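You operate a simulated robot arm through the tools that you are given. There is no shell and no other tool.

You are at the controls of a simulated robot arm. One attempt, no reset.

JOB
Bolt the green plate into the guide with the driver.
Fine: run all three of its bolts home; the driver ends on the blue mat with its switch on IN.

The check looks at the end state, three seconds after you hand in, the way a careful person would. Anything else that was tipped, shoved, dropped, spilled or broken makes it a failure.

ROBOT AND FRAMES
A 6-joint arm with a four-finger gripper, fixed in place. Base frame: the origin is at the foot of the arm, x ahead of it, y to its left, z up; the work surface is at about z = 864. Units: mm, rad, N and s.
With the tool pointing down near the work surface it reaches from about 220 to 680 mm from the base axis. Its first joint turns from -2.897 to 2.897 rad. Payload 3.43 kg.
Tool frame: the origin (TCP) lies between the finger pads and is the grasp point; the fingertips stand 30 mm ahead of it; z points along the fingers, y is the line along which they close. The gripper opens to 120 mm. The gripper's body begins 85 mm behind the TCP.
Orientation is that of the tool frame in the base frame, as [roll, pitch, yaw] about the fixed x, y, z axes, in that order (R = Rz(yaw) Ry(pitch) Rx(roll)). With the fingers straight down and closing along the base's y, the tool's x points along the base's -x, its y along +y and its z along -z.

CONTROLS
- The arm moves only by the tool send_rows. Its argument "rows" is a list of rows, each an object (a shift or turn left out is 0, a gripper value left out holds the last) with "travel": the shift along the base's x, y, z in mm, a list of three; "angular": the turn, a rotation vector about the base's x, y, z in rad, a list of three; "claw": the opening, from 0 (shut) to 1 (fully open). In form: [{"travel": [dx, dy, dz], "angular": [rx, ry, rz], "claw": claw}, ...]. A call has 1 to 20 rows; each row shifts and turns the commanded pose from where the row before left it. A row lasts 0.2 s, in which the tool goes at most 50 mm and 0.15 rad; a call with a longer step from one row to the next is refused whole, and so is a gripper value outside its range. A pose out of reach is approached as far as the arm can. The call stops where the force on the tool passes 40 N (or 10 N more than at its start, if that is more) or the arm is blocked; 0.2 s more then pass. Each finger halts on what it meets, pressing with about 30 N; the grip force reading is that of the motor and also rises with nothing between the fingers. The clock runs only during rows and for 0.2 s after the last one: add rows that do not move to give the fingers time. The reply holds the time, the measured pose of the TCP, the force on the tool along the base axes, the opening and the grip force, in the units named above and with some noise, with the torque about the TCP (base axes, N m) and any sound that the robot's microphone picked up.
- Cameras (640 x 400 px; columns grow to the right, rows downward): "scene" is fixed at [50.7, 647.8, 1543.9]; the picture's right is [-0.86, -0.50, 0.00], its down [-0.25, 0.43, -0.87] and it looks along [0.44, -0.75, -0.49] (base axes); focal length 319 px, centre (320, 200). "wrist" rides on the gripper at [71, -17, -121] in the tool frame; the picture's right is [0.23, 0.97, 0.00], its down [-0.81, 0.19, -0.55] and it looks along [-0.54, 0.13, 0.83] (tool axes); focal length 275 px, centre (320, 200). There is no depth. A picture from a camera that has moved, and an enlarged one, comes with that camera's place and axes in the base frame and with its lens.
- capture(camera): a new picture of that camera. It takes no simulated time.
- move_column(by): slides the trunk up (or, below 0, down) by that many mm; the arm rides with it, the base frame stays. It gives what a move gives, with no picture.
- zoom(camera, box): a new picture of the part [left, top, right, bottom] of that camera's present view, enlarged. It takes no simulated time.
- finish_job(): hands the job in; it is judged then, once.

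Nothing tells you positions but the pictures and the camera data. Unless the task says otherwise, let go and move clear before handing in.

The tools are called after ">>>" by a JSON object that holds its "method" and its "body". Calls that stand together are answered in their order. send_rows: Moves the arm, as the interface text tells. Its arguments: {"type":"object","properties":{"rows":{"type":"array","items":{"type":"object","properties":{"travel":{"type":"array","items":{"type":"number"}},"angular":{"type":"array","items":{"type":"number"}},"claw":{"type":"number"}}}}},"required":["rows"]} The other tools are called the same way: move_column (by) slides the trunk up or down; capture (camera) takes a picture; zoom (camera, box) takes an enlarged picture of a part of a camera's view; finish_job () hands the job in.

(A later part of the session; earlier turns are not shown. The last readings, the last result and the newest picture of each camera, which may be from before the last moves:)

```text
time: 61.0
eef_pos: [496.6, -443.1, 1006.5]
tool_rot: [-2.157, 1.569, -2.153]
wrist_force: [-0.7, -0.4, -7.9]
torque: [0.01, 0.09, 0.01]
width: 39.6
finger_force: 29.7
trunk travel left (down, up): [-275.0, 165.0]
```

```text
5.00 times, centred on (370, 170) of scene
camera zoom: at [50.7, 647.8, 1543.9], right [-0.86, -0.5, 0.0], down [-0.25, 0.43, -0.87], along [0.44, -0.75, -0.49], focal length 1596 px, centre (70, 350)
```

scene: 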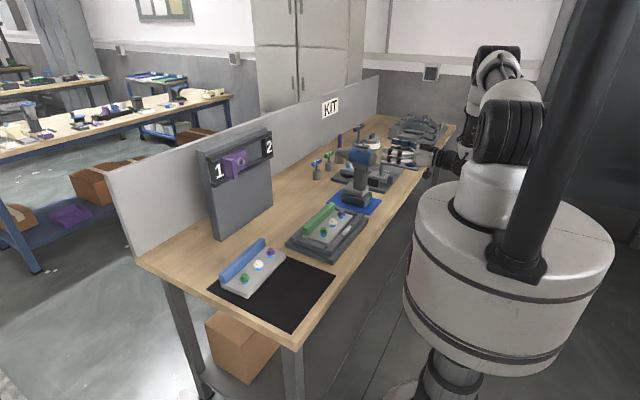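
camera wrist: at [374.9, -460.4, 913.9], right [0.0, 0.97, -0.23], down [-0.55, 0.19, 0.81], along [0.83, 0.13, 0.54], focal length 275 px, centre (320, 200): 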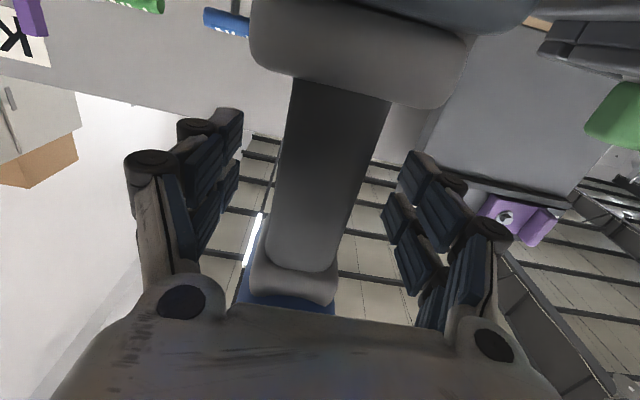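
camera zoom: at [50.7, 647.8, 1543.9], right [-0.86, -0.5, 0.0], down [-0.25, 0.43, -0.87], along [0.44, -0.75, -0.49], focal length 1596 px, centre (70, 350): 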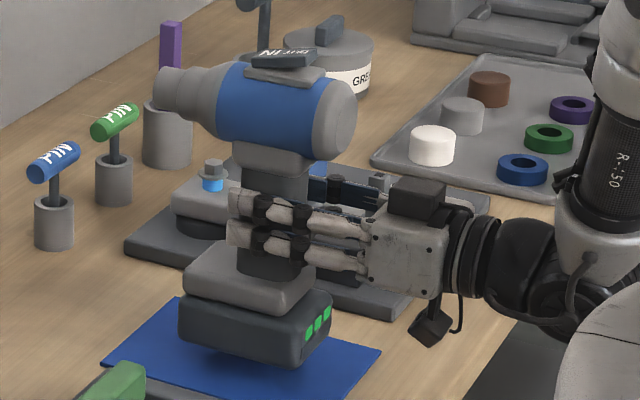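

The driver weighs about 8 N and is held level with no slip. I'll lift it and turn it nose-down on the way to the guide.

>>> {"method": "send_rows", "body": {"rows": [{"travel": [0, 0, 20]}, {"travel": [0, 0, 25]}, {"travel": [0, 0, 25]}, {"travel": [0, 0, 25]}, {"travel": [0, 0, 25]}, {"travel": [0, 0, 25]}, {"travel": [0, 0, 0]}]}}

>>> {"method": "send_rows", "body": {"rows": [{"travel": [-8, 10, 0], "angular": [0, 0.0873, 0]}, {"travel": [-8, 14, 0], "angular": [0, 0.0873, 0]}, {"travel": [-8, 14, 0], "angular": [0, 0.0873, 0]}, {"travel": [-8, 14, 0], "angular": [0, 0.0873, 0]}, {"travel": [-8, 14, 0], "angular": [0, 0.0873, 0]}, {"travel": [-8, 14, 0], "angular": [0, 0.0873, 0]}, {"travel": [0, 0, 0]}]}}

>>> {"method": "zoom", "body": {"camera": "scene", "box": [300, 90, 440, 220]}}

```text
time: 62.6
eef_pos: [497.4, -445.5, 1150.1]
tool_rot: [-2.451, 1.569, -2.451]
wrist_force: [0.4, -0.2, -8.6]
torque: [-0.02, 0.1, 0.05]
width: 40.2
finger_force: 30.0
trunk travel left (down, up): [-275.0, 165.0]
```

```text
time: 64.2
eef_pos: [452.1, -363.1, 1151.0]
tool_rot: [-3.141, 1.045, 3.142]
wrist_force: [0.2, 0.5, -8.7]
torque: [0.01, 0.03, -0.02]
width: 39.9
finger_force: 29.9
trunk travel left (down, up): [-275.0, 165.0]
```

```text
3.08 times, centred on (370, 155) of scene
camera zoom: at [50.7, 647.8, 1543.9], right [-0.86, -0.5, 0.0], down [-0.25, 0.43, -0.87], along [0.44, -0.75, -0.49], focal length 982 px, centre (166, 338)
```

zoom: 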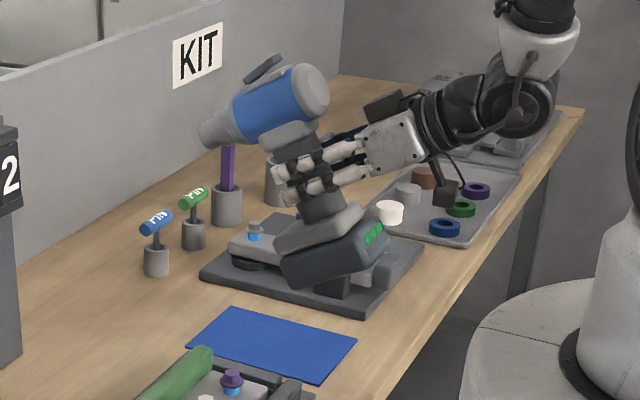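

>>> {"method": "send_rows", "body": {"rows": [{"travel": [-4.2, 9.6, 0], "angular": [0, 0.0871, 0]}, {"travel": [-4.2, 9.6, 0], "angular": [0, 0.0871, 0]}, {"travel": [-4.2, 9.6, 0], "angular": [0, 0.0871, 0]}, {"travel": [-4.2, 9.6, 0], "angular": [0, 0.0871, 0]}, {"travel": [-4.2, 9.6, 0], "angular": [0, 0.0871, 0]}, {"travel": [-4.2, 9.6, 0], "angular": [0, 0.0871, 0]}, {"travel": [-4.2, 9.6, 0], "angular": [0, 0.0871, 0]}, {"travel": [-4.2, 9.6, 0], "angular": [0, 0.0871, 0]}, {"travel": [-4.2, 9.6, 0], "angular": [0, 0.0871, 0]}, {"travel": [-4.2, 9.6, 0], "angular": [0, 0.0871, 0]}, {"travel": [-4.2, 9.6, 0], "angular": [0, 0.0871, 0]}, {"travel": [-4.2, 9.6, 0], "angular": [0, 0.0871, 0]}, {"travel": [0, 0, 0]}]}}

>>> {"method": "capture", "body": {"camera": "wrist"}}

>>> {"method": "zoom", "body": {"camera": "scene", "box": [260, 110, 420, 250]}}

```text
time: 67.0
eef_pos: [399.4, -246.2, 1153.0]
tool_rot: [3.14, 0.0, -3.141]
wrist_force: [0.4, 0.4, -8.9]
torque: [0.02, -0.11, 0.03]
width: 39.9
finger_force: 30.4
trunk travel left (down, up): [-275.0, 165.0]
```

```text
taken
camera wrist: at [328.5, -264.6, 1273.4], right [-0.23, 0.97, 0.0], down [0.81, 0.19, 0.55], along [0.54, 0.13, -0.83], focal length 275 px, centre (320, 200)
```

wrist: 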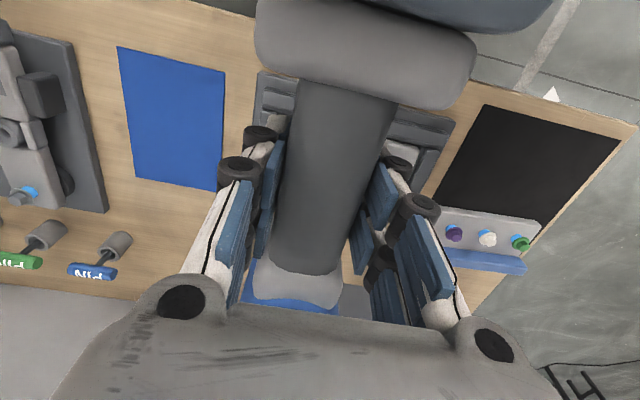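

```text
2.86 times, centred on (340, 180) of scene
camera zoom: at [50.7, 647.8, 1543.9], right [-0.86, -0.5, 0.0], down [-0.25, 0.43, -0.87], along [0.44, -0.75, -0.49], focal length 912 px, centre (263, 257)
```

zoom: 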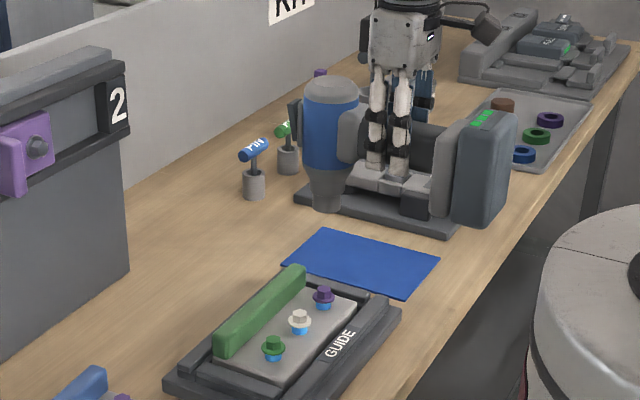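

The driver is nose-down above the purple bolt. I'll zoom in to check how the nose lines up with the bolt.

>>> {"method": "zoom", "body": {"camera": "scene", "box": [320, 160, 370, 230]}}

>>> {"method": "zoom", "body": {"camera": "scene", "box": [335, 170, 365, 190]}}

>>> {"method": "zoom", "body": {"camera": "scene", "box": [330, 205, 360, 225]}}

```text
5.71 times, centred on (345, 195) of scene
camera zoom: at [50.7, 647.8, 1543.9], right [-0.86, -0.5, 0.0], down [-0.25, 0.43, -0.87], along [0.44, -0.75, -0.49], focal length 1824 px, centre (177, 229)
```

zoom: 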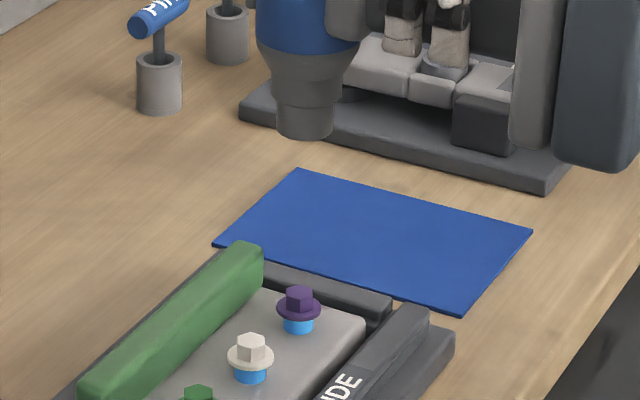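

```text
16.00 times, centred on (350, 180) of scene
camera zoom: at [50.7, 647.8, 1543.9], right [-0.86, -0.5, 0.0], down [-0.25, 0.43, -0.87], along [0.44, -0.75, -0.49], focal length 5108 px, centre (-160, 520)
```

zoom: 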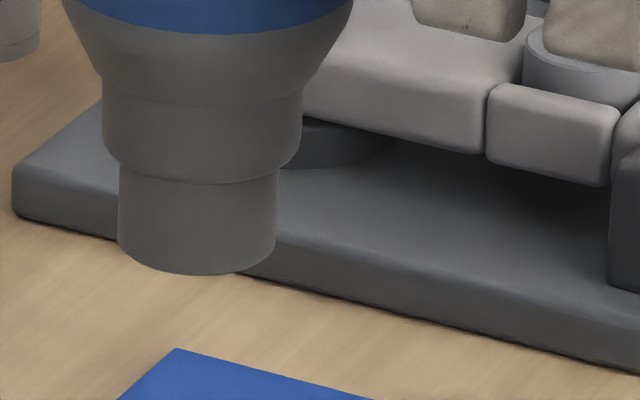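

```text
16.00 times, centred on (345, 215) of scene
camera zoom: at [50.7, 647.8, 1543.9], right [-0.86, -0.5, 0.0], down [-0.25, 0.43, -0.87], along [0.44, -0.75, -0.49], focal length 5108 px, centre (-80, -40)
```

zoom: 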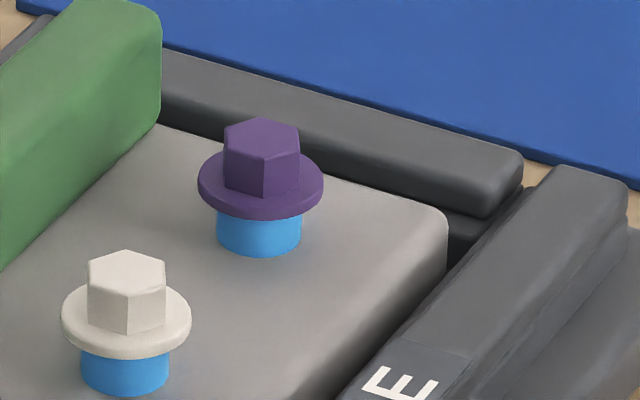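

The nose lines up with the purple bolt in the picture to about 1 mm. I'll shift -1 mm in y and lower until the nose is just above the head.

>>> {"method": "send_rows", "body": {"rows": [{"travel": [0, -1, -20]}, {"travel": [0, 0, -20]}, {"travel": [0, 0, -20]}, {"travel": [0, 0, -20]}, {"travel": [0, 0, -15]}, {"travel": [0, 0, -8]}, {"travel": [0, 0, 0]}]}}

>>> {"method": "zoom", "body": {"camera": "scene", "box": [325, 190, 365, 225]}}

>>> {"method": "zoom", "body": {"camera": "wrist", "box": [220, 80, 440, 280]}}

```text
time: 68.6
eef_pos: [398.6, -248.5, 1048.5]
tool_rot: [3.139, 0.003, -3.14]
wrist_force: [0.0, -0.6, -8.8]
torque: [0.04, -0.12, 0.0]
width: 39.9
finger_force: 30.0
trunk travel left (down, up): [-275.0, 165.0]
```

```text
11.43 times, centred on (345, 208) of scene
camera zoom: at [50.7, 647.8, 1543.9], right [-0.86, -0.5, 0.0], down [-0.25, 0.43, -0.87], along [0.44, -0.75, -0.49], focal length 3649 px, centre (34, 114)
```

zoom: 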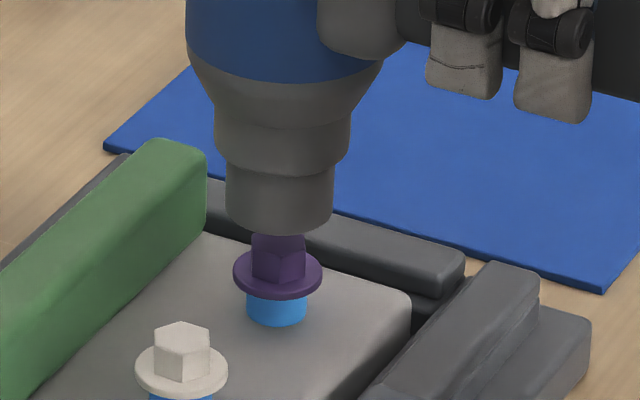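

```text
2.00 times, centred on (330, 180) of wrist
camera zoom: at [328.1, -265.5, 1168.5], right [-0.23, 0.97, 0.0], down [0.81, 0.19, 0.56], along [0.54, 0.13, -0.83], focal length 551 px, centre (300, 240)
```

zoom: 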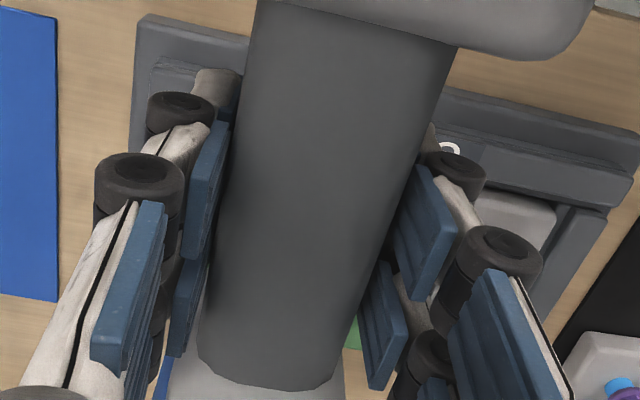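

The nose is right over the bolt head. I'll lower gently until it engages.

>>> {"method": "send_rows", "body": {"rows": [{"travel": [0, 0, -4]}, {"travel": [0, 0, -3]}, {"travel": [0, 0, -2]}, {"travel": [0, 0, -2]}, {"travel": [0, 0, 0]}]}}

>>> {"method": "zoom", "body": {"camera": "scene", "box": [325, 190, 365, 225]}}

```text
time: 69.8
eef_pos: [398.7, -249.7, 1038.0]
tool_rot: [3.141, 0.001, -3.14]
wrist_force: [0.2, -0.5, -9.0]
torque: [-0.03, -0.11, 0.02]
width: 39.8
finger_force: 30.2
trunk travel left (down, up): [-275.0, 165.0]
```

```text
11.43 times, centred on (345, 208) of scene
camera zoom: at [50.7, 647.8, 1543.9], right [-0.86, -0.5, 0.0], down [-0.25, 0.43, -0.87], along [0.44, -0.75, -0.49], focal length 3649 px, centre (34, 114)
```

zoom: 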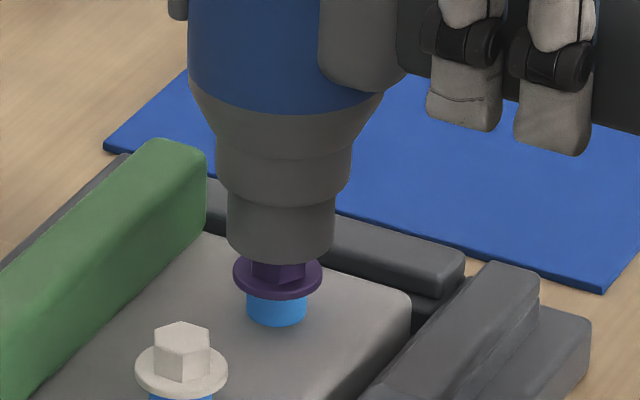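

>>> {"method": "send_rows", "body": {"rows": [{"travel": [0, 0, -2]}, {"travel": [0, 0, -2]}, {"travel": [0, 0, -1]}, {"travel": [0, 0, 0]}]}}

>>> {"method": "zoom", "body": {"camera": "scene", "box": [325, 190, 365, 225]}}

```text
time: 70.8
eef_pos: [398.9, -249.1, 1033.2]
tool_rot: [3.14, 0.001, -3.14]
wrist_force: [-0.2, 0.9, -8.2]
torque: [0.0, -0.12, -0.02]
width: 39.5
finger_force: 30.0
trunk travel left (down, up): [-275.0, 165.0]
```

```text
11.43 times, centred on (345, 208) of scene
camera zoom: at [50.7, 647.8, 1543.9], right [-0.86, -0.5, 0.0], down [-0.25, 0.43, -0.87], along [0.44, -0.75, -0.49], focal length 3649 px, centre (34, 114)
```

zoom: 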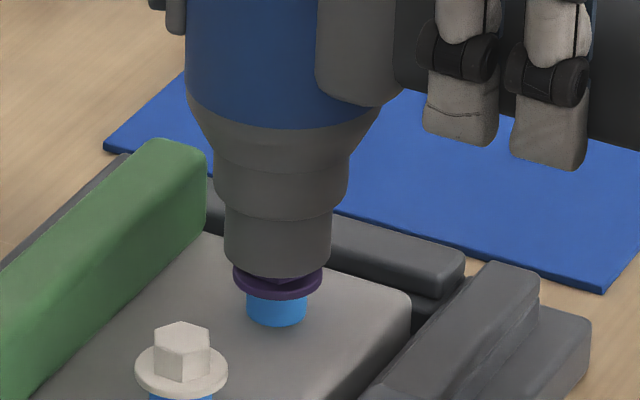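

>>> {"method": "send_rows", "body": {"rows": [{"travel": [0, 0, -1.5]}, {"travel": [0, 0, -1.5]}, {"travel": [0, 0, 0]}]}}

>>> {"method": "zoom", "body": {"camera": "scene", "box": [325, 190, 365, 225]}}

```text
time: 71.6
eef_pos: [399.7, -250.1, 1028.6]
tool_rot: [3.141, 0.001, -3.139]
wrist_force: [0.5, -0.2, -8.4]
torque: [-0.02, -0.11, 0.02]
width: 39.8
finger_force: 29.5
trunk travel left (down, up): [-275.0, 165.0]
```

```text
11.43 times, centred on (345, 208) of scene
camera zoom: at [50.7, 647.8, 1543.9], right [-0.86, -0.5, 0.0], down [-0.25, 0.43, -0.87], along [0.44, -0.75, -0.49], focal length 3649 px, centre (34, 114)
```

zoom: 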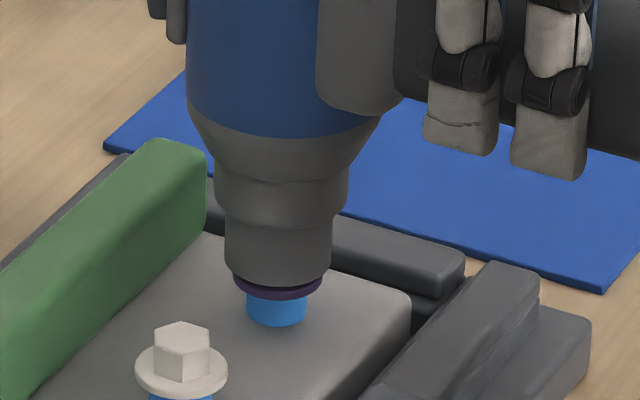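

>>> {"method": "send_rows", "body": {"rows": [{"travel": [0, 0, -1]}, {"travel": [0, 0, -1]}, {"travel": [0, 0, 0]}]}}

>>> {"method": "zoom", "body": {"camera": "scene", "box": [325, 190, 365, 225]}}

```text
time: 72.4
eef_pos: [399.5, -248.9, 1025.5]
tool_rot: [3.14, 0.003, -3.14]
wrist_force: [-0.1, 0.2, -6.5]
torque: [-0.05, -0.19, 0.01]
width: 39.6
finger_force: 29.5
trunk travel left (down, up): [-275.0, 165.0]
```

```text
11.43 times, centred on (345, 208) of scene
camera zoom: at [50.7, 647.8, 1543.9], right [-0.86, -0.5, 0.0], down [-0.25, 0.43, -0.87], along [0.44, -0.75, -0.49], focal length 3649 px, centre (34, 114)
```

zoom: 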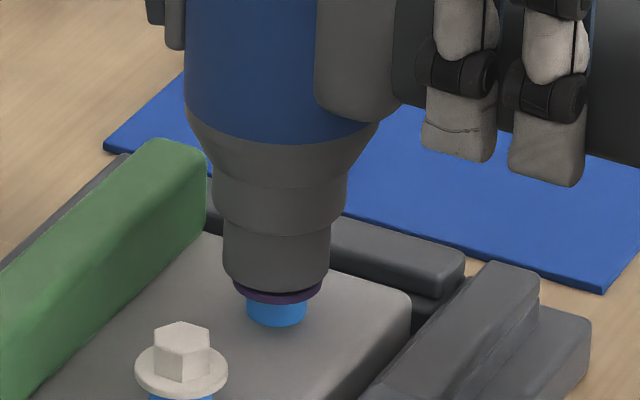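

>>> {"method": "send_rows", "body": {"rows": [{"travel": [0, 0, -1]}, {"travel": [0, 0, 0]}]}}

>>> {"method": "send_rows", "body": {"rows": [{"travel": [0, 0, -1]}, {"travel": [0, 0, 0]}]}}

>>> {"method": "zoom", "body": {"camera": "scene", "box": [325, 190, 365, 225]}}

```text
time: 73.0
eef_pos: [400.7, -249.5, 1025.4]
tool_rot: [3.141, 0.004, -3.139]
wrist_force: [0.2, 1.2, -6.4]
torque: [0.03, -0.29, 0.02]
width: 39.7
finger_force: 30.0
trunk travel left (down, up): [-275.0, 165.0]
```

```text
time: 73.6
eef_pos: [398.3, -249.2, 1023.2]
tool_rot: [3.139, 0.001, -3.14]
wrist_force: [0.3, 0.7, -6.2]
torque: [0.06, -0.49, 0.09]
width: 39.6
finger_force: 30.1
trunk travel left (down, up): [-275.0, 165.0]
```

```text
11.43 times, centred on (345, 208) of scene
camera zoom: at [50.7, 647.8, 1543.9], right [-0.86, -0.5, 0.0], down [-0.25, 0.43, -0.87], along [0.44, -0.75, -0.49], focal length 3649 px, centre (34, 114)
```

zoom: 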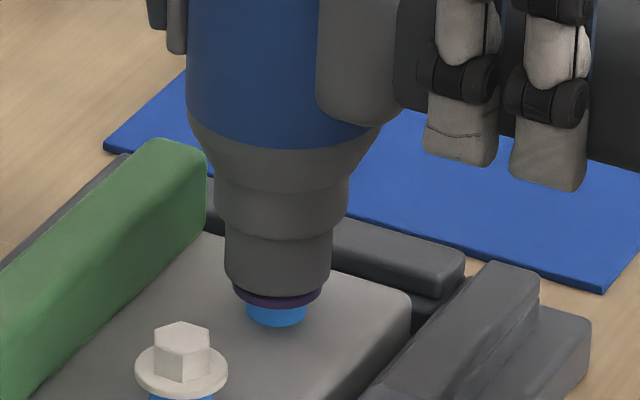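

>>> {"method": "send_rows", "body": {"rows": [{"travel": [0, 0, -1]}, {"travel": [0, 0, 0]}, {"travel": [0, 0, 0]}, {"travel": [0, 0, 0]}]}}

>>> {"method": "send_rows", "body": {"rows": [{"travel": [0, 0, -1]}, {"travel": [0, 0, 0]}, {"travel": [0, 0, 0]}, {"travel": [0, 0, 0]}]}}

>>> {"method": "zoom", "body": {"camera": "scene", "box": [325, 190, 365, 225]}}

```text
time: 74.6
eef_pos: [400.7, -251.0, 1024.0]
tool_rot: [3.14, 0.003, -3.14]
wrist_force: [0.1, -0.3, -9.0]
torque: [0.01, -0.14, 0.02]
width: 39.7
finger_force: 30.2
trunk travel left (down, up): [-275.0, 165.0]
```

```text
time: 75.6
eef_pos: [399.3, -248.9, 1022.5]
tool_rot: [3.14, 0.0, -3.138]
wrist_force: [0.5, -0.9, -7.0]
torque: [-0.07, -0.26, -0.03]
width: 40.2
finger_force: 30.0
trunk travel left (down, up): [-275.0, 165.0]
```

```text
11.43 times, centred on (345, 208) of scene
camera zoom: at [50.7, 647.8, 1543.9], right [-0.86, -0.5, 0.0], down [-0.25, 0.43, -0.87], along [0.44, -0.75, -0.49], focal length 3649 px, centre (34, 114)
```

zoom: 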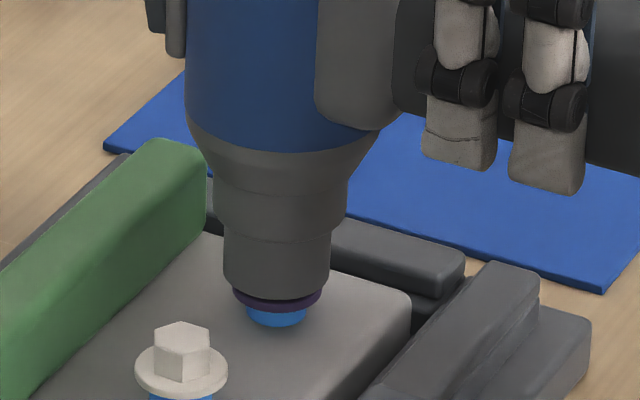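

The bolt is sinking as I press. I'll keep following it down in small steps.

>>> {"method": "send_rows", "body": {"rows": [{"travel": [0, 0, -1]}, {"travel": [0, 0, 0]}, {"travel": [0, 0, 0]}, {"travel": [0, 0, -1]}, {"travel": [0, 0, 0]}, {"travel": [0, 0, 0]}]}}

>>> {"method": "zoom", "body": {"camera": "scene", "box": [325, 190, 365, 225]}}

```text
time: 77.0
eef_pos: [399.4, -248.7, 1020.7]
tool_rot: [3.141, 0.002, -3.139]
wrist_force: [-0.2, -0.4, -8.4]
torque: [-0.03, -0.13, 0.01]
width: 39.6
finger_force: 29.9
trunk travel left (down, up): [-275.0, 165.0]
```

```text
11.43 times, centred on (345, 208) of scene
camera zoom: at [50.7, 647.8, 1543.9], right [-0.86, -0.5, 0.0], down [-0.25, 0.43, -0.87], along [0.44, -0.75, -0.49], focal length 3649 px, centre (34, 114)
```

zoom: 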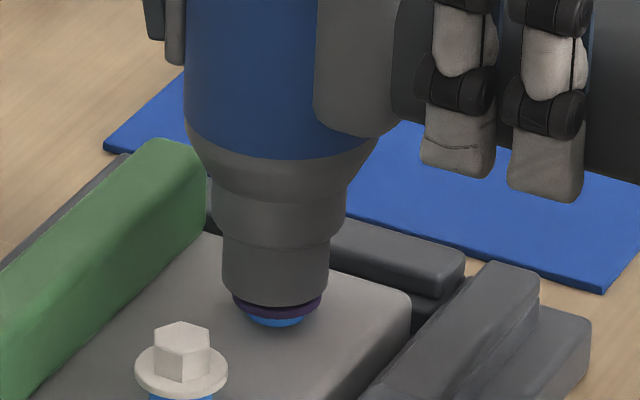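

>>> {"method": "send_rows", "body": {"rows": [{"travel": [0, 0, -1]}, {"travel": [0, 0, 0]}, {"travel": [0, 0, 0]}, {"travel": [0, 0, -1]}, {"travel": [0, 0, 0]}, {"travel": [0, 0, 0]}]}}

>>> {"method": "zoom", "body": {"camera": "scene", "box": [325, 190, 365, 225]}}

```text
time: 78.4
eef_pos: [399.9, -249.7, 1020.5]
tool_rot: [3.139, 0.004, -3.138]
wrist_force: [-0.3, 0.9, -7.6]
torque: [0.03, -0.11, 0.0]
width: 39.8
finger_force: 29.8
trunk travel left (down, up): [-275.0, 165.0]
```

```text
11.43 times, centred on (345, 208) of scene
camera zoom: at [50.7, 647.8, 1543.9], right [-0.86, -0.5, 0.0], down [-0.25, 0.43, -0.87], along [0.44, -0.75, -0.49], focal length 3649 px, centre (34, 114)
```

zoom: 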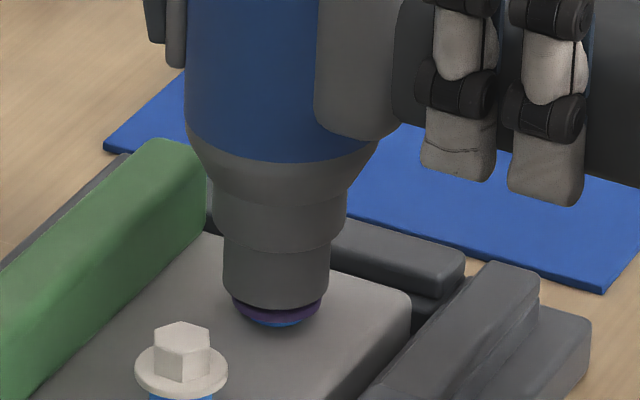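

>>> {"method": "send_rows", "body": {"rows": [{"travel": [0, 0, -1]}, {"travel": [0, 0, 0]}, {"travel": [0, 0, 0]}, {"travel": [0, 0, -1]}, {"travel": [0, 0, 0]}, {"travel": [0, 0, 0]}]}}

>>> {"method": "zoom", "body": {"camera": "scene", "box": [325, 190, 365, 225]}}

```text
time: 79.8
eef_pos: [399.9, -250.0, 1016.6]
tool_rot: [3.14, 0.001, -3.139]
wrist_force: [-0.4, -0.3, -7.1]
torque: [-0.01, -0.18, -0.01]
width: 39.6
finger_force: 29.9
trunk travel left (down, up): [-275.0, 165.0]
```

```text
11.43 times, centred on (345, 208) of scene
camera zoom: at [50.7, 647.8, 1543.9], right [-0.86, -0.5, 0.0], down [-0.25, 0.43, -0.87], along [0.44, -0.75, -0.49], focal length 3649 px, centre (34, 114)
```

zoom: 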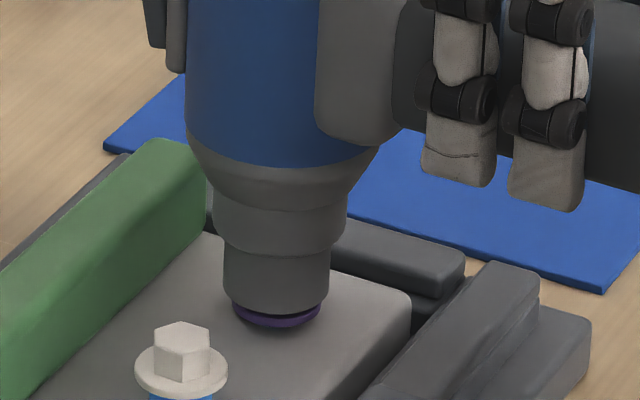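

>>> {"method": "send_rows", "body": {"rows": [{"travel": [0, 0, -1]}, {"travel": [0, 0, 0]}, {"travel": [0, 0, 0]}, {"travel": [0, 0, 0]}, {"travel": [0, 0, 0]}]}}

>>> {"method": "send_rows", "body": {"rows": [{"travel": [0, 0, -1]}, {"travel": [0, 0, 0]}, {"travel": [0, 0, 0]}, {"travel": [0, 0, 0]}, {"travel": [0, 0, 0]}]}}

>>> {"method": "zoom", "body": {"camera": "scene", "box": [325, 190, 365, 225]}}

```text
time: 81.0
eef_pos: [400.1, -249.7, 1016.6]
tool_rot: [3.139, 0.002, -3.141]
wrist_force: [0.5, -0.3, -9.1]
torque: [-0.01, -0.09, -0.02]
width: 39.8
finger_force: 30.0
trunk travel left (down, up): [-275.0, 165.0]
```

```text
time: 82.2
eef_pos: [398.7, -249.9, 1015.9]
tool_rot: [3.139, 0.001, -3.141]
wrist_force: [0.1, 0.4, -8.2]
torque: [0.01, -0.18, 0.01]
width: 39.8
finger_force: 29.9
trunk travel left (down, up): [-275.0, 165.0]
```

```text
11.43 times, centred on (345, 208) of scene
camera zoom: at [50.7, 647.8, 1543.9], right [-0.86, -0.5, 0.0], down [-0.25, 0.43, -0.87], along [0.44, -0.75, -0.49], focal length 3649 px, centre (34, 114)
```

zoom: 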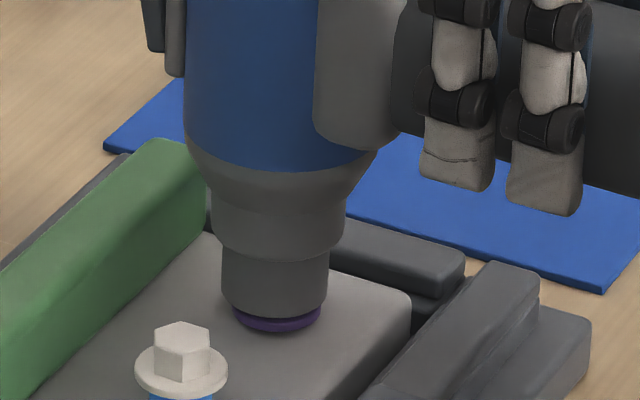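

>>> {"method": "send_rows", "body": {"rows": [{"travel": [0, 0, -1]}, {"travel": [0, 0, 0]}, {"travel": [0, 0, 0]}, {"travel": [0, 0, 0]}, {"travel": [0, 0, 0]}]}}

>>> {"method": "send_rows", "body": {"rows": [{"travel": [0, 0, -1]}, {"travel": [0, 0, 0]}, {"travel": [0, 0, 0]}, {"travel": [0, 0, 0]}, {"travel": [0, 0, 0]}]}}

>>> {"method": "zoom", "body": {"camera": "scene", "box": [325, 190, 365, 225]}}

```text
time: 83.4
eef_pos: [400.2, -249.1, 1014.7]
tool_rot: [3.14, 0.002, -3.138]
wrist_force: [-0.2, -1.2, -7.0]
torque: [-0.03, -0.2, 0.01]
width: 39.7
finger_force: 30.0
trunk travel left (down, up): [-275.0, 165.0]
```

```text
time: 84.6
eef_pos: [400.5, -249.4, 1014.0]
tool_rot: [-3.141, 0.002, -3.141]
wrist_force: [1.9, 3.1, 3.3]
torque: [0.29, -1.17, 0.25]
width: 39.7
finger_force: 29.9
trunk travel left (down, up): [-275.0, 165.0]
```

```text
11.43 times, centred on (345, 208) of scene
camera zoom: at [50.7, 647.8, 1543.9], right [-0.86, -0.5, 0.0], down [-0.25, 0.43, -0.87], along [0.44, -0.75, -0.49], focal length 3649 px, centre (34, 114)
```

zoom: 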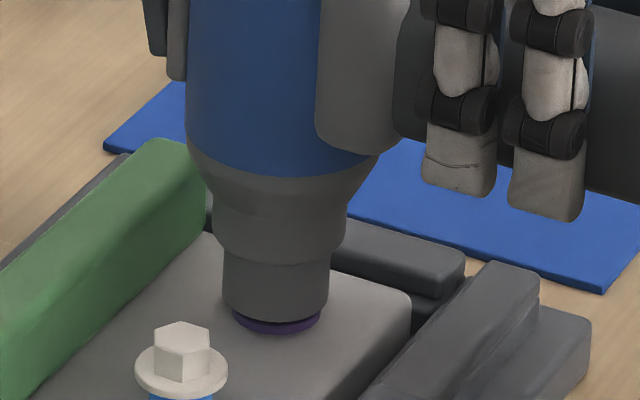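

>>> {"method": "send_rows", "body": {"rows": [{"travel": [0, 0, 0]}, {"travel": [0, 0, 0]}, {"travel": [0, 0, 0]}, {"travel": [0, 0, 0]}]}}

>>> {"method": "zoom", "body": {"camera": "scene", "box": [335, 205, 355, 225]}}

```text
time: 85.6
eef_pos: [399.5, -250.2, 1013.2]
tool_rot: [-3.141, 0.004, -3.139]
wrist_force: [2.3, 0.8, 2.6]
torque: [0.03, -1.19, 0.12]
width: 39.8
finger_force: 30.2
trunk travel left (down, up): [-275.0, 165.0]
```

```text
16.00 times, centred on (345, 215) of scene
camera zoom: at [50.7, 647.8, 1543.9], right [-0.86, -0.5, 0.0], down [-0.25, 0.43, -0.87], along [0.44, -0.75, -0.49], focal length 5108 px, centre (-80, -40)
```

zoom: 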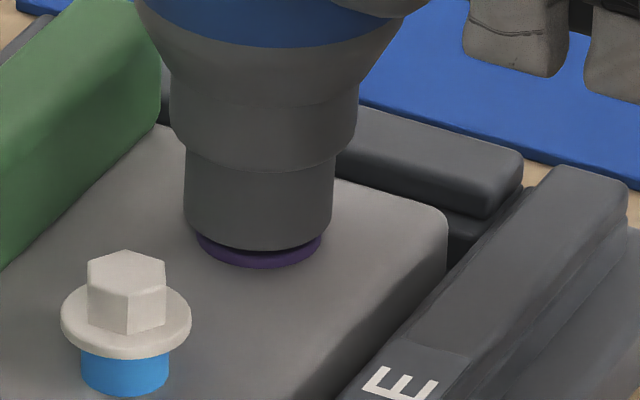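

The purple bolt is home: the press force has risen and holds steady, and no blue shank shows. I'll raise the driver and inspect.

>>> {"method": "send_rows", "body": {"rows": [{"travel": [0, 0, 3]}, {"travel": [0, 0, 5]}, {"travel": [0, 0, 10]}, {"travel": [0, 0, 15]}, {"travel": [0, 0, 15]}, {"travel": [0, 0, 0]}]}}

>>> {"method": "zoom", "body": {"camera": "scene", "box": [320, 185, 370, 235]}}

```text
time: 87.0
eef_pos: [398.9, -250.7, 1060.5]
tool_rot: [3.139, 0.003, -3.14]
wrist_force: [-0.4, 0.3, -7.8]
torque: [0.0, -0.09, 0.01]
width: 39.6
finger_force: 29.9
trunk travel left (down, up): [-275.0, 165.0]
```

```text
8.00 times, centred on (345, 210) of scene
camera zoom: at [50.7, 647.8, 1543.9], right [-0.86, -0.5, 0.0], down [-0.25, 0.43, -0.87], along [0.44, -0.75, -0.49], focal length 2554 px, centre (120, 120)
```

zoom: 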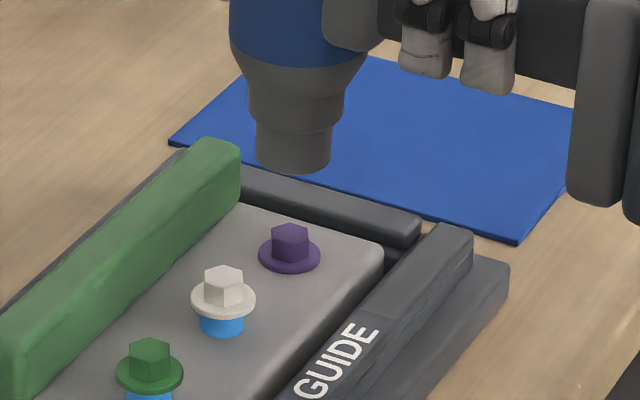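

The purple bolt is seated flush. Next, the white bolt, 64 mm toward +y.

>>> {"method": "send_rows", "body": {"rows": [{"travel": [0, 16, 0]}, {"travel": [0, 16, 0]}, {"travel": [0, 16, 0]}, {"travel": [0, 16, 0]}, {"travel": [0, 0, -8]}, {"travel": [0, 0, 0]}, {"travel": [0, 0, 0]}]}}

>>> {"method": "zoom", "body": {"camera": "scene", "box": [315, 195, 355, 230]}}

```text
time: 88.6
eef_pos: [399.6, -186.6, 1053.9]
tool_rot: [3.14, 0.003, -3.139]
wrist_force: [-0.4, -0.2, -8.9]
torque: [-0.03, -0.12, -0.01]
width: 39.6
finger_force: 29.8
trunk travel left (down, up): [-275.0, 165.0]
```

```text
11.43 times, centred on (335, 212) of scene
camera zoom: at [50.7, 647.8, 1543.9], right [-0.86, -0.5, 0.0], down [-0.25, 0.43, -0.87], along [0.44, -0.75, -0.49], focal length 3649 px, centre (149, 57)
```

zoom: 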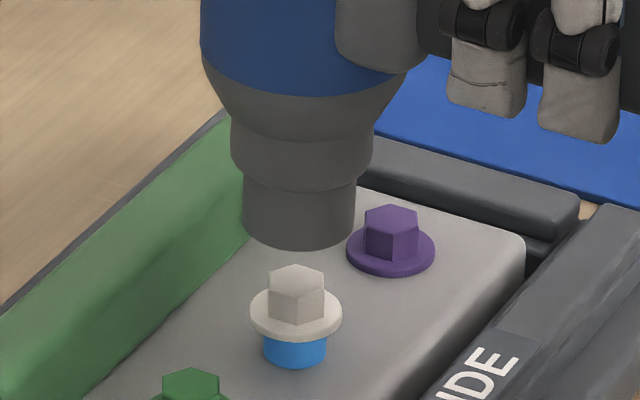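

>>> {"method": "send_rows", "body": {"rows": [{"travel": [0, 0.5, -8]}, {"travel": [0, 0, -8]}, {"travel": [0, 0, -5]}, {"travel": [0, 0, -2]}, {"travel": [0, 0, 0]}]}}

>>> {"method": "zoom", "body": {"camera": "scene", "box": [315, 195, 355, 230]}}

```text
time: 89.8
eef_pos: [397.5, -183.6, 1030.3]
tool_rot: [3.14, 0.001, -3.141]
wrist_force: [0.0, -0.8, -8.5]
torque: [-0.03, -0.13, 0.03]
width: 39.8
finger_force: 30.4
trunk travel left (down, up): [-275.0, 165.0]
```

```text
11.43 times, centred on (335, 212) of scene
camera zoom: at [50.7, 647.8, 1543.9], right [-0.86, -0.5, 0.0], down [-0.25, 0.43, -0.87], along [0.44, -0.75, -0.49], focal length 3649 px, centre (149, 57)
```

zoom: 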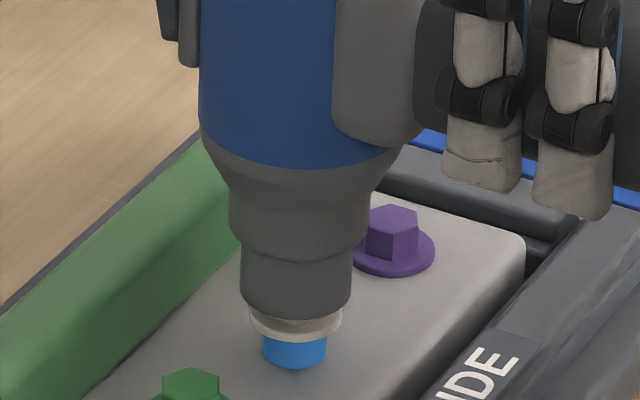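

The nose is swallowing the white bolt's hex. I'll press on slowly.

>>> {"method": "send_rows", "body": {"rows": [{"travel": [0, 0, -1.5]}, {"travel": [0, 0, 0]}, {"travel": [0, 0, -1.5]}, {"travel": [0, 0, 0]}, {"travel": [0, 0, -1]}, {"travel": [0, 0, 0]}, {"travel": [0, 0, -1]}, {"travel": [0, 0, 0]}, {"travel": [0, 0, 0]}, {"travel": [0, 0, -1]}, {"travel": [0, 0, 0]}, {"travel": [0, 0, 0]}]}}

>>> {"method": "zoom", "body": {"camera": "scene", "box": [315, 195, 355, 230]}}

```text
time: 92.4
eef_pos: [398.8, -184.1, 1025.6]
tool_rot: [3.139, 0.002, -3.139]
wrist_force: [-0.4, 0.4, -8.8]
torque: [-0.01, -0.15, -0.01]
width: 39.8
finger_force: 29.9
trunk travel left (down, up): [-275.0, 165.0]
```

```text
11.43 times, centred on (335, 212) of scene
camera zoom: at [50.7, 647.8, 1543.9], right [-0.86, -0.5, 0.0], down [-0.25, 0.43, -0.87], along [0.44, -0.75, -0.49], focal length 3649 px, centre (149, 57)
```

zoom: 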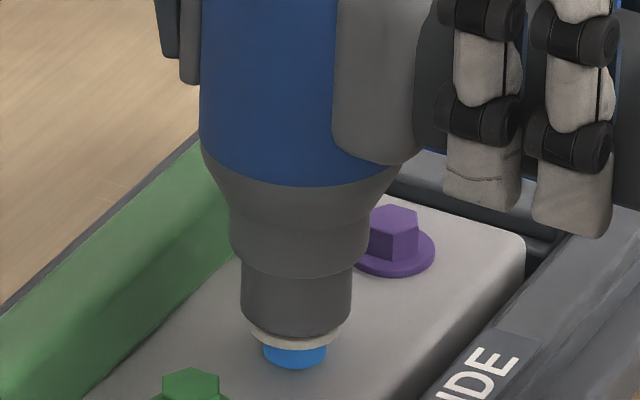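

>>> {"method": "send_rows", "body": {"rows": [{"travel": [0, 0, -1]}, {"travel": [0, 0, 0]}, {"travel": [0, 0, 0]}, {"travel": [0, 0, -1]}, {"travel": [0, 0, 0]}, {"travel": [0, 0, 0]}, {"travel": [0, 0, -1]}, {"travel": [0, 0, 0]}, {"travel": [0, 0, 0]}, {"travel": [0, 0, -1]}, {"travel": [0, 0, 0]}, {"travel": [0, 0, 0]}, {"travel": [0, 0, -1]}, {"travel": [0, 0, 0]}, {"travel": [0, 0, 0]}]}}

>>> {"method": "zoom", "body": {"camera": "scene", "box": [315, 195, 355, 230]}}

```text
time: 95.6
eef_pos: [400.8, -186.1, 1018.6]
tool_rot: [3.139, 0.002, -3.141]
wrist_force: [-0.2, 0.3, -8.9]
torque: [-0.01, -0.11, 0.0]
width: 39.9
finger_force: 29.9
trunk travel left (down, up): [-275.0, 165.0]
```

```text
11.43 times, centred on (335, 212) of scene
camera zoom: at [50.7, 647.8, 1543.9], right [-0.86, -0.5, 0.0], down [-0.25, 0.43, -0.87], along [0.44, -0.75, -0.49], focal length 3649 px, centre (149, 57)
```

zoom: 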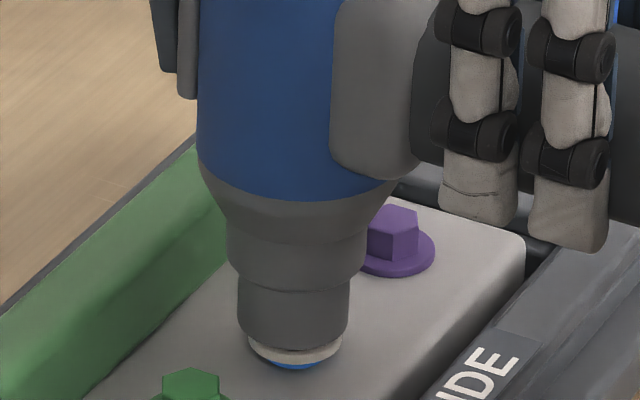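

>>> {"method": "send_rows", "body": {"rows": [{"travel": [0, 0, -1]}, {"travel": [0, 0, 0]}, {"travel": [0, 0, 0]}, {"travel": [0, 0, -1]}, {"travel": [0, 0, 0]}, {"travel": [0, 0, 0]}, {"travel": [0, 0, -1]}, {"travel": [0, 0, 0]}, {"travel": [0, 0, 0]}, {"travel": [0, 0, -1]}, {"travel": [0, 0, 0]}, {"travel": [0, 0, 0]}, {"travel": [0, 0, 0]}]}}

>>> {"method": "zoom", "body": {"camera": "scene", "box": [315, 195, 355, 230]}}

```text
time: 98.4
eef_pos: [398.1, -185.6, 1017.0]
tool_rot: [3.14, 0.002, -3.141]
wrist_force: [-0.4, 0.8, -9.5]
torque: [0.0, -0.12, 0.02]
width: 39.8
finger_force: 29.7
trunk travel left (down, up): [-275.0, 165.0]
```

```text
11.43 times, centred on (335, 212) of scene
camera zoom: at [50.7, 647.8, 1543.9], right [-0.86, -0.5, 0.0], down [-0.25, 0.43, -0.87], along [0.44, -0.75, -0.49], focal length 3649 px, centre (149, 57)
```

zoom: 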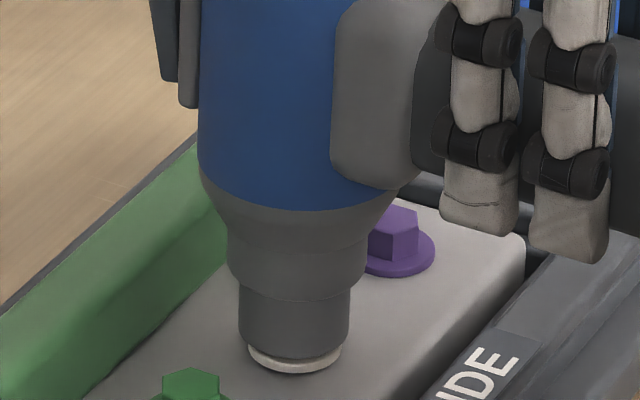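

>>> {"method": "send_rows", "body": {"rows": [{"travel": [0, 0, -1]}, {"travel": [0, 0, 0]}, {"travel": [0, 0, 0]}, {"travel": [0, 0, 0]}]}}

>>> {"method": "send_rows", "body": {"rows": [{"travel": [0, 0, -1]}, {"travel": [0, 0, 0]}, {"travel": [0, 0, 0]}, {"travel": [0, 0, 0]}]}}

>>> {"method": "zoom", "body": {"camera": "scene", "box": [315, 195, 355, 230]}}

```text
time: 99.4
eef_pos: [400.0, -183.7, 1013.3]
tool_rot: [3.138, 0.002, -3.139]
wrist_force: [0.0, -1.5, -6.2]
torque: [-0.07, -0.31, -0.03]
width: 40.1
finger_force: 30.0
trunk travel left (down, up): [-275.0, 165.0]
```

```text
time: 100.4
eef_pos: [400.4, -184.2, 1012.4]
tool_rot: [3.139, 0.005, -3.141]
wrist_force: [-1.8, 1.4, 1.4]
torque: [0.11, -0.75, 0.15]
width: 39.7
finger_force: 29.6
trunk travel left (down, up): [-275.0, 165.0]
```

```text
11.43 times, centred on (335, 212) of scene
camera zoom: at [50.7, 647.8, 1543.9], right [-0.86, -0.5, 0.0], down [-0.25, 0.43, -0.87], along [0.44, -0.75, -0.49], focal length 3649 px, centre (149, 57)
```

zoom: 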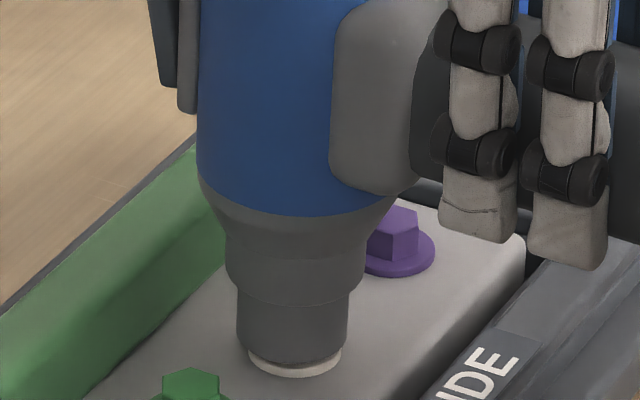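

>>> {"method": "send_rows", "body": {"rows": [{"travel": [0, 0, 0]}, {"travel": [0, 0, 0]}, {"travel": [0, 0, 0]}, {"travel": [0, 0, 0]}]}}

>>> {"method": "send_rows", "body": {"rows": [{"travel": [0, 0, -0.5]}, {"travel": [0, 0, 0]}, {"travel": [0, 0, 0]}, {"travel": [0, 0, 0]}]}}

```text
time: 101.4
eef_pos: [399.5, -184.7, 1012.7]
tool_rot: [3.14, 0.003, -3.138]
wrist_force: [-1.2, 1.2, 2.0]
torque: [0.08, -0.8, 0.1]
width: 40.0
finger_force: 30.1
trunk travel left (down, up): [-275.0, 165.0]
```

```text
time: 102.4
eef_pos: [400.0, -184.9, 1013.8]
tool_rot: [-3.14, 0.004, -3.139]
wrist_force: [0.6, 2.9, 3.6]
torque: [0.34, -0.95, 0.27]
width: 39.9
finger_force: 29.5
trunk travel left (down, up): [-275.0, 165.0]
```

The white bolt is home too, since the force holds. I'll raise the driver, move to the green bolt and check.

>>> {"method": "send_rows", "body": {"rows": [{"travel": [0, 0, 3]}, {"travel": [0, 0, 5]}, {"travel": [0, 0, 10]}, {"travel": [0, 0, 14]}, {"travel": [0, 0, 12]}, {"travel": [0, 16, 0]}, {"travel": [0, 16, 0]}, {"travel": [0, 16, 0]}, {"travel": [0, 15.5, 0]}, {"travel": [0, 0, 0]}, {"travel": [0, 0, 0]}]}}

>>> {"method": "zoom", "body": {"camera": "scene", "box": [300, 195, 350, 240]}}

```text
time: 104.8
eef_pos: [399.9, -121.0, 1056.5]
tool_rot: [3.14, 0.002, -3.142]
wrist_force: [-0.6, 0.6, -8.4]
torque: [-0.03, -0.1, -0.03]
width: 39.9
finger_force: 29.9
trunk travel left (down, up): [-275.0, 165.0]
```

```text
8.89 times, centred on (325, 218) of scene
camera zoom: at [50.7, 647.8, 1543.9], right [-0.86, -0.5, 0.0], down [-0.25, 0.43, -0.87], along [0.44, -0.75, -0.49], focal length 2838 px, centre (276, 44)
```

zoom: 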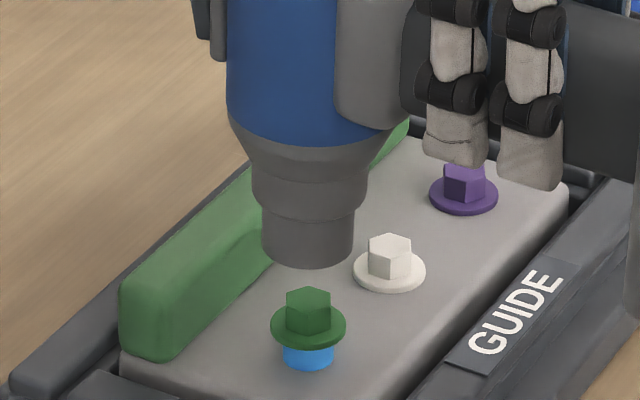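

Aligned over the green bolt. Lowering as before.

>>> {"method": "send_rows", "body": {"rows": [{"travel": [0, 0, -8]}, {"travel": [0, 0, -8]}, {"travel": [0, 0, -6]}, {"travel": [0, 0, -4]}, {"travel": [0, 0, 0]}]}}

>>> {"method": "zoom", "body": {"camera": "scene", "box": [300, 205, 340, 240]}}

```text
time: 106.0
eef_pos: [399.8, -120.7, 1030.8]
tool_rot: [3.141, 0.0, -3.139]
wrist_force: [-1.1, -0.1, -9.5]
torque: [0.05, 0.06, 0.08]
width: 39.9
finger_force: 30.0
trunk travel left (down, up): [-275.0, 165.0]
```

```text
11.43 times, centred on (320, 222) of scene
camera zoom: at [50.7, 647.8, 1543.9], right [-0.86, -0.5, 0.0], down [-0.25, 0.43, -0.87], along [0.44, -0.75, -0.49], focal length 3649 px, centre (320, -57)
```

zoom: 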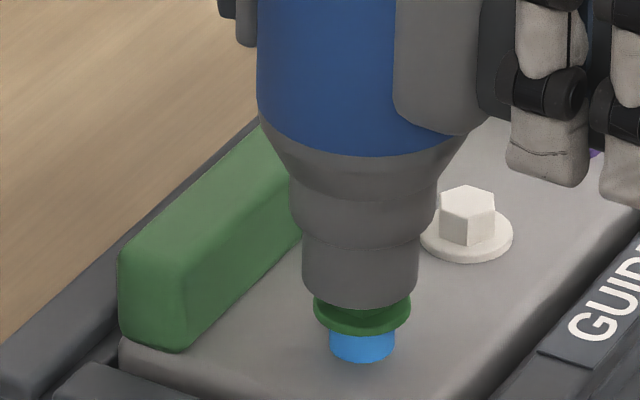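

>>> {"method": "send_rows", "body": {"rows": [{"travel": [0, 0, -1.5]}, {"travel": [0, 0, 0]}, {"travel": [0, 0, -1.5]}, {"travel": [0, 0, 0]}, {"travel": [0, 0, 0]}]}}

>>> {"method": "send_rows", "body": {"rows": [{"travel": [0, 0, -1]}, {"travel": [0, 0, 0]}, {"travel": [0, 0, 0]}, {"travel": [0, 0, -1]}, {"travel": [0, 0, 0]}, {"travel": [0, 0, 0]}]}}

>>> {"method": "zoom", "body": {"camera": "scene", "box": [300, 205, 340, 240]}}

```text
time: 107.2
eef_pos: [398.8, -121.1, 1027.9]
tool_rot: [3.14, 0.003, -3.14]
wrist_force: [-2.5, 2.6, -8.2]
torque: [0.26, 0.12, 0.21]
width: 39.7
finger_force: 30.0
trunk travel left (down, up): [-275.0, 165.0]
```

```text
time: 108.6
eef_pos: [399.5, -121.0, 1025.8]
tool_rot: [3.139, 0.004, -3.141]
wrist_force: [0.2, 0.2, -7.2]
torque: [0.0, -0.09, 0.0]
width: 39.8
finger_force: 30.5
trunk travel left (down, up): [-275.0, 165.0]
```

```text
11.43 times, centred on (320, 222) of scene
camera zoom: at [50.7, 647.8, 1543.9], right [-0.86, -0.5, 0.0], down [-0.25, 0.43, -0.87], along [0.44, -0.75, -0.49], focal length 3649 px, centre (320, -57)
```

zoom: 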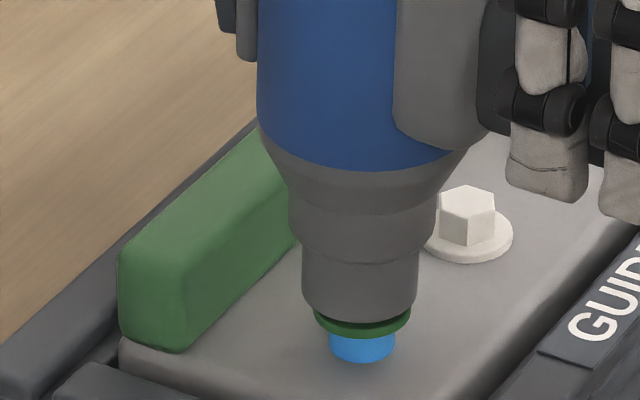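

>>> {"method": "send_rows", "body": {"rows": [{"travel": [0, 0, -1]}, {"travel": [0, 0, 0]}, {"travel": [0, 0, 0]}, {"travel": [0, 0, -1]}, {"travel": [0, 0, 0]}, {"travel": [0, 0, 0]}, {"travel": [0, 0, -1]}, {"travel": [0, 0, 0]}, {"travel": [0, 0, 0]}, {"travel": [0, 0, -1]}, {"travel": [0, 0, 0]}, {"travel": [0, 0, 0]}]}}

>>> {"method": "zoom", "body": {"camera": "scene", "box": [300, 205, 340, 240]}}

```text
time: 111.2
eef_pos: [399.3, -120.3, 1021.6]
tool_rot: [3.141, 0.001, -3.141]
wrist_force: [-0.3, 3.0, -9.3]
torque: [0.21, 0.04, 0.19]
width: 39.9
finger_force: 30.6
trunk travel left (down, up): [-275.0, 165.0]
```

```text
11.43 times, centred on (320, 222) of scene
camera zoom: at [50.7, 647.8, 1543.9], right [-0.86, -0.5, 0.0], down [-0.25, 0.43, -0.87], along [0.44, -0.75, -0.49], focal length 3649 px, centre (320, -57)
```

zoom: 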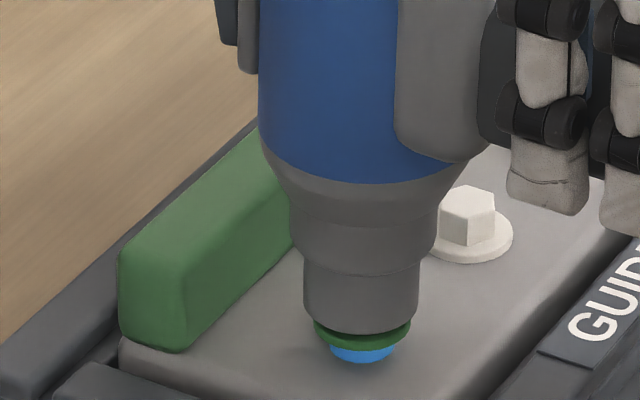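

>>> {"method": "send_rows", "body": {"rows": [{"travel": [0, 0.5, -1]}, {"travel": [0, 0, 0]}, {"travel": [0, 0, 0]}, {"travel": [0, 0, -1]}, {"travel": [0, 0, 0]}, {"travel": [0, 0, 0]}, {"travel": [0, 0, -1]}, {"travel": [0, 0, 0]}, {"travel": [0, 0, 0]}, {"travel": [0, 0, -1]}, {"travel": [0, 0, 0]}, {"travel": [0, 0, 0]}]}}

>>> {"method": "zoom", "body": {"camera": "scene", "box": [300, 205, 340, 240]}}

```text
time: 113.8
eef_pos: [399.5, -121.3, 1017.6]
tool_rot: [3.14, 0.002, -3.14]
wrist_force: [-2.1, 2.4, -8.8]
torque: [0.28, 0.03, 0.18]
width: 39.6
finger_force: 29.9
trunk travel left (down, up): [-275.0, 165.0]
```

```text
11.43 times, centred on (320, 222) of scene
camera zoom: at [50.7, 647.8, 1543.9], right [-0.86, -0.5, 0.0], down [-0.25, 0.43, -0.87], along [0.44, -0.75, -0.49], focal length 3649 px, centre (320, -57)
```

zoom: 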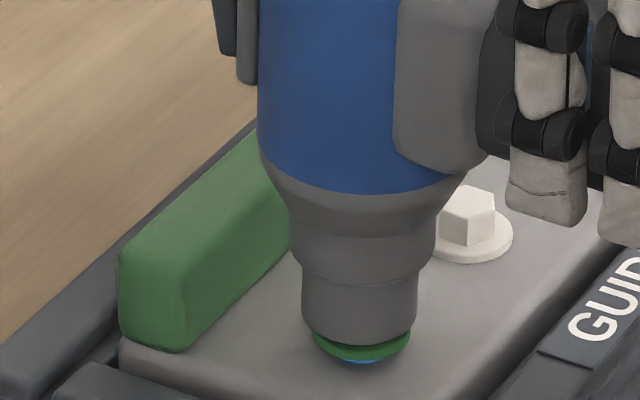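

>>> {"method": "send_rows", "body": {"rows": [{"travel": [-0.3, 0.3, -1]}, {"travel": [0, 0, 0]}, {"travel": [0, 0, 0]}, {"travel": [0, 0, -1]}, {"travel": [0, 0, 0]}, {"travel": [0, 0, 0]}, {"travel": [0, 0, 0]}]}}

>>> {"method": "send_rows", "body": {"rows": [{"travel": [0, 0, -1]}, {"travel": [0, 0, 0]}, {"travel": [0, 0, 0]}, {"travel": [0, 0, 0]}]}}

>>> {"method": "zoom", "body": {"camera": "scene", "box": [300, 205, 340, 240]}}

```text
time: 115.4
eef_pos: [400.1, -120.2, 1015.9]
tool_rot: [3.139, 0.0, -3.14]
wrist_force: [0.1, -0.9, -8.1]
torque: [0.0, -0.22, -0.01]
width: 39.6
finger_force: 29.8
trunk travel left (down, up): [-275.0, 165.0]
```

```text
time: 116.4
eef_pos: [398.5, -121.1, 1014.9]
tool_rot: [3.14, 0.001, -3.139]
wrist_force: [0.7, 0.2, -9.5]
torque: [0.01, -0.1, 0.01]
width: 39.8
finger_force: 29.4
trunk travel left (down, up): [-275.0, 165.0]
```

```text
11.43 times, centred on (320, 222) of scene
camera zoom: at [50.7, 647.8, 1543.9], right [-0.86, -0.5, 0.0], down [-0.25, 0.43, -0.87], along [0.44, -0.75, -0.49], focal length 3649 px, centre (320, -57)
```

zoom: 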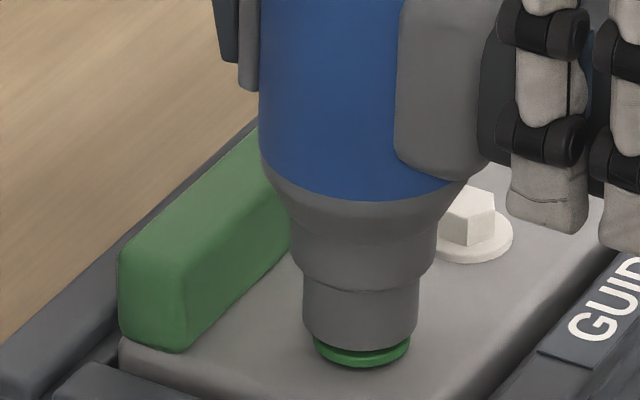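

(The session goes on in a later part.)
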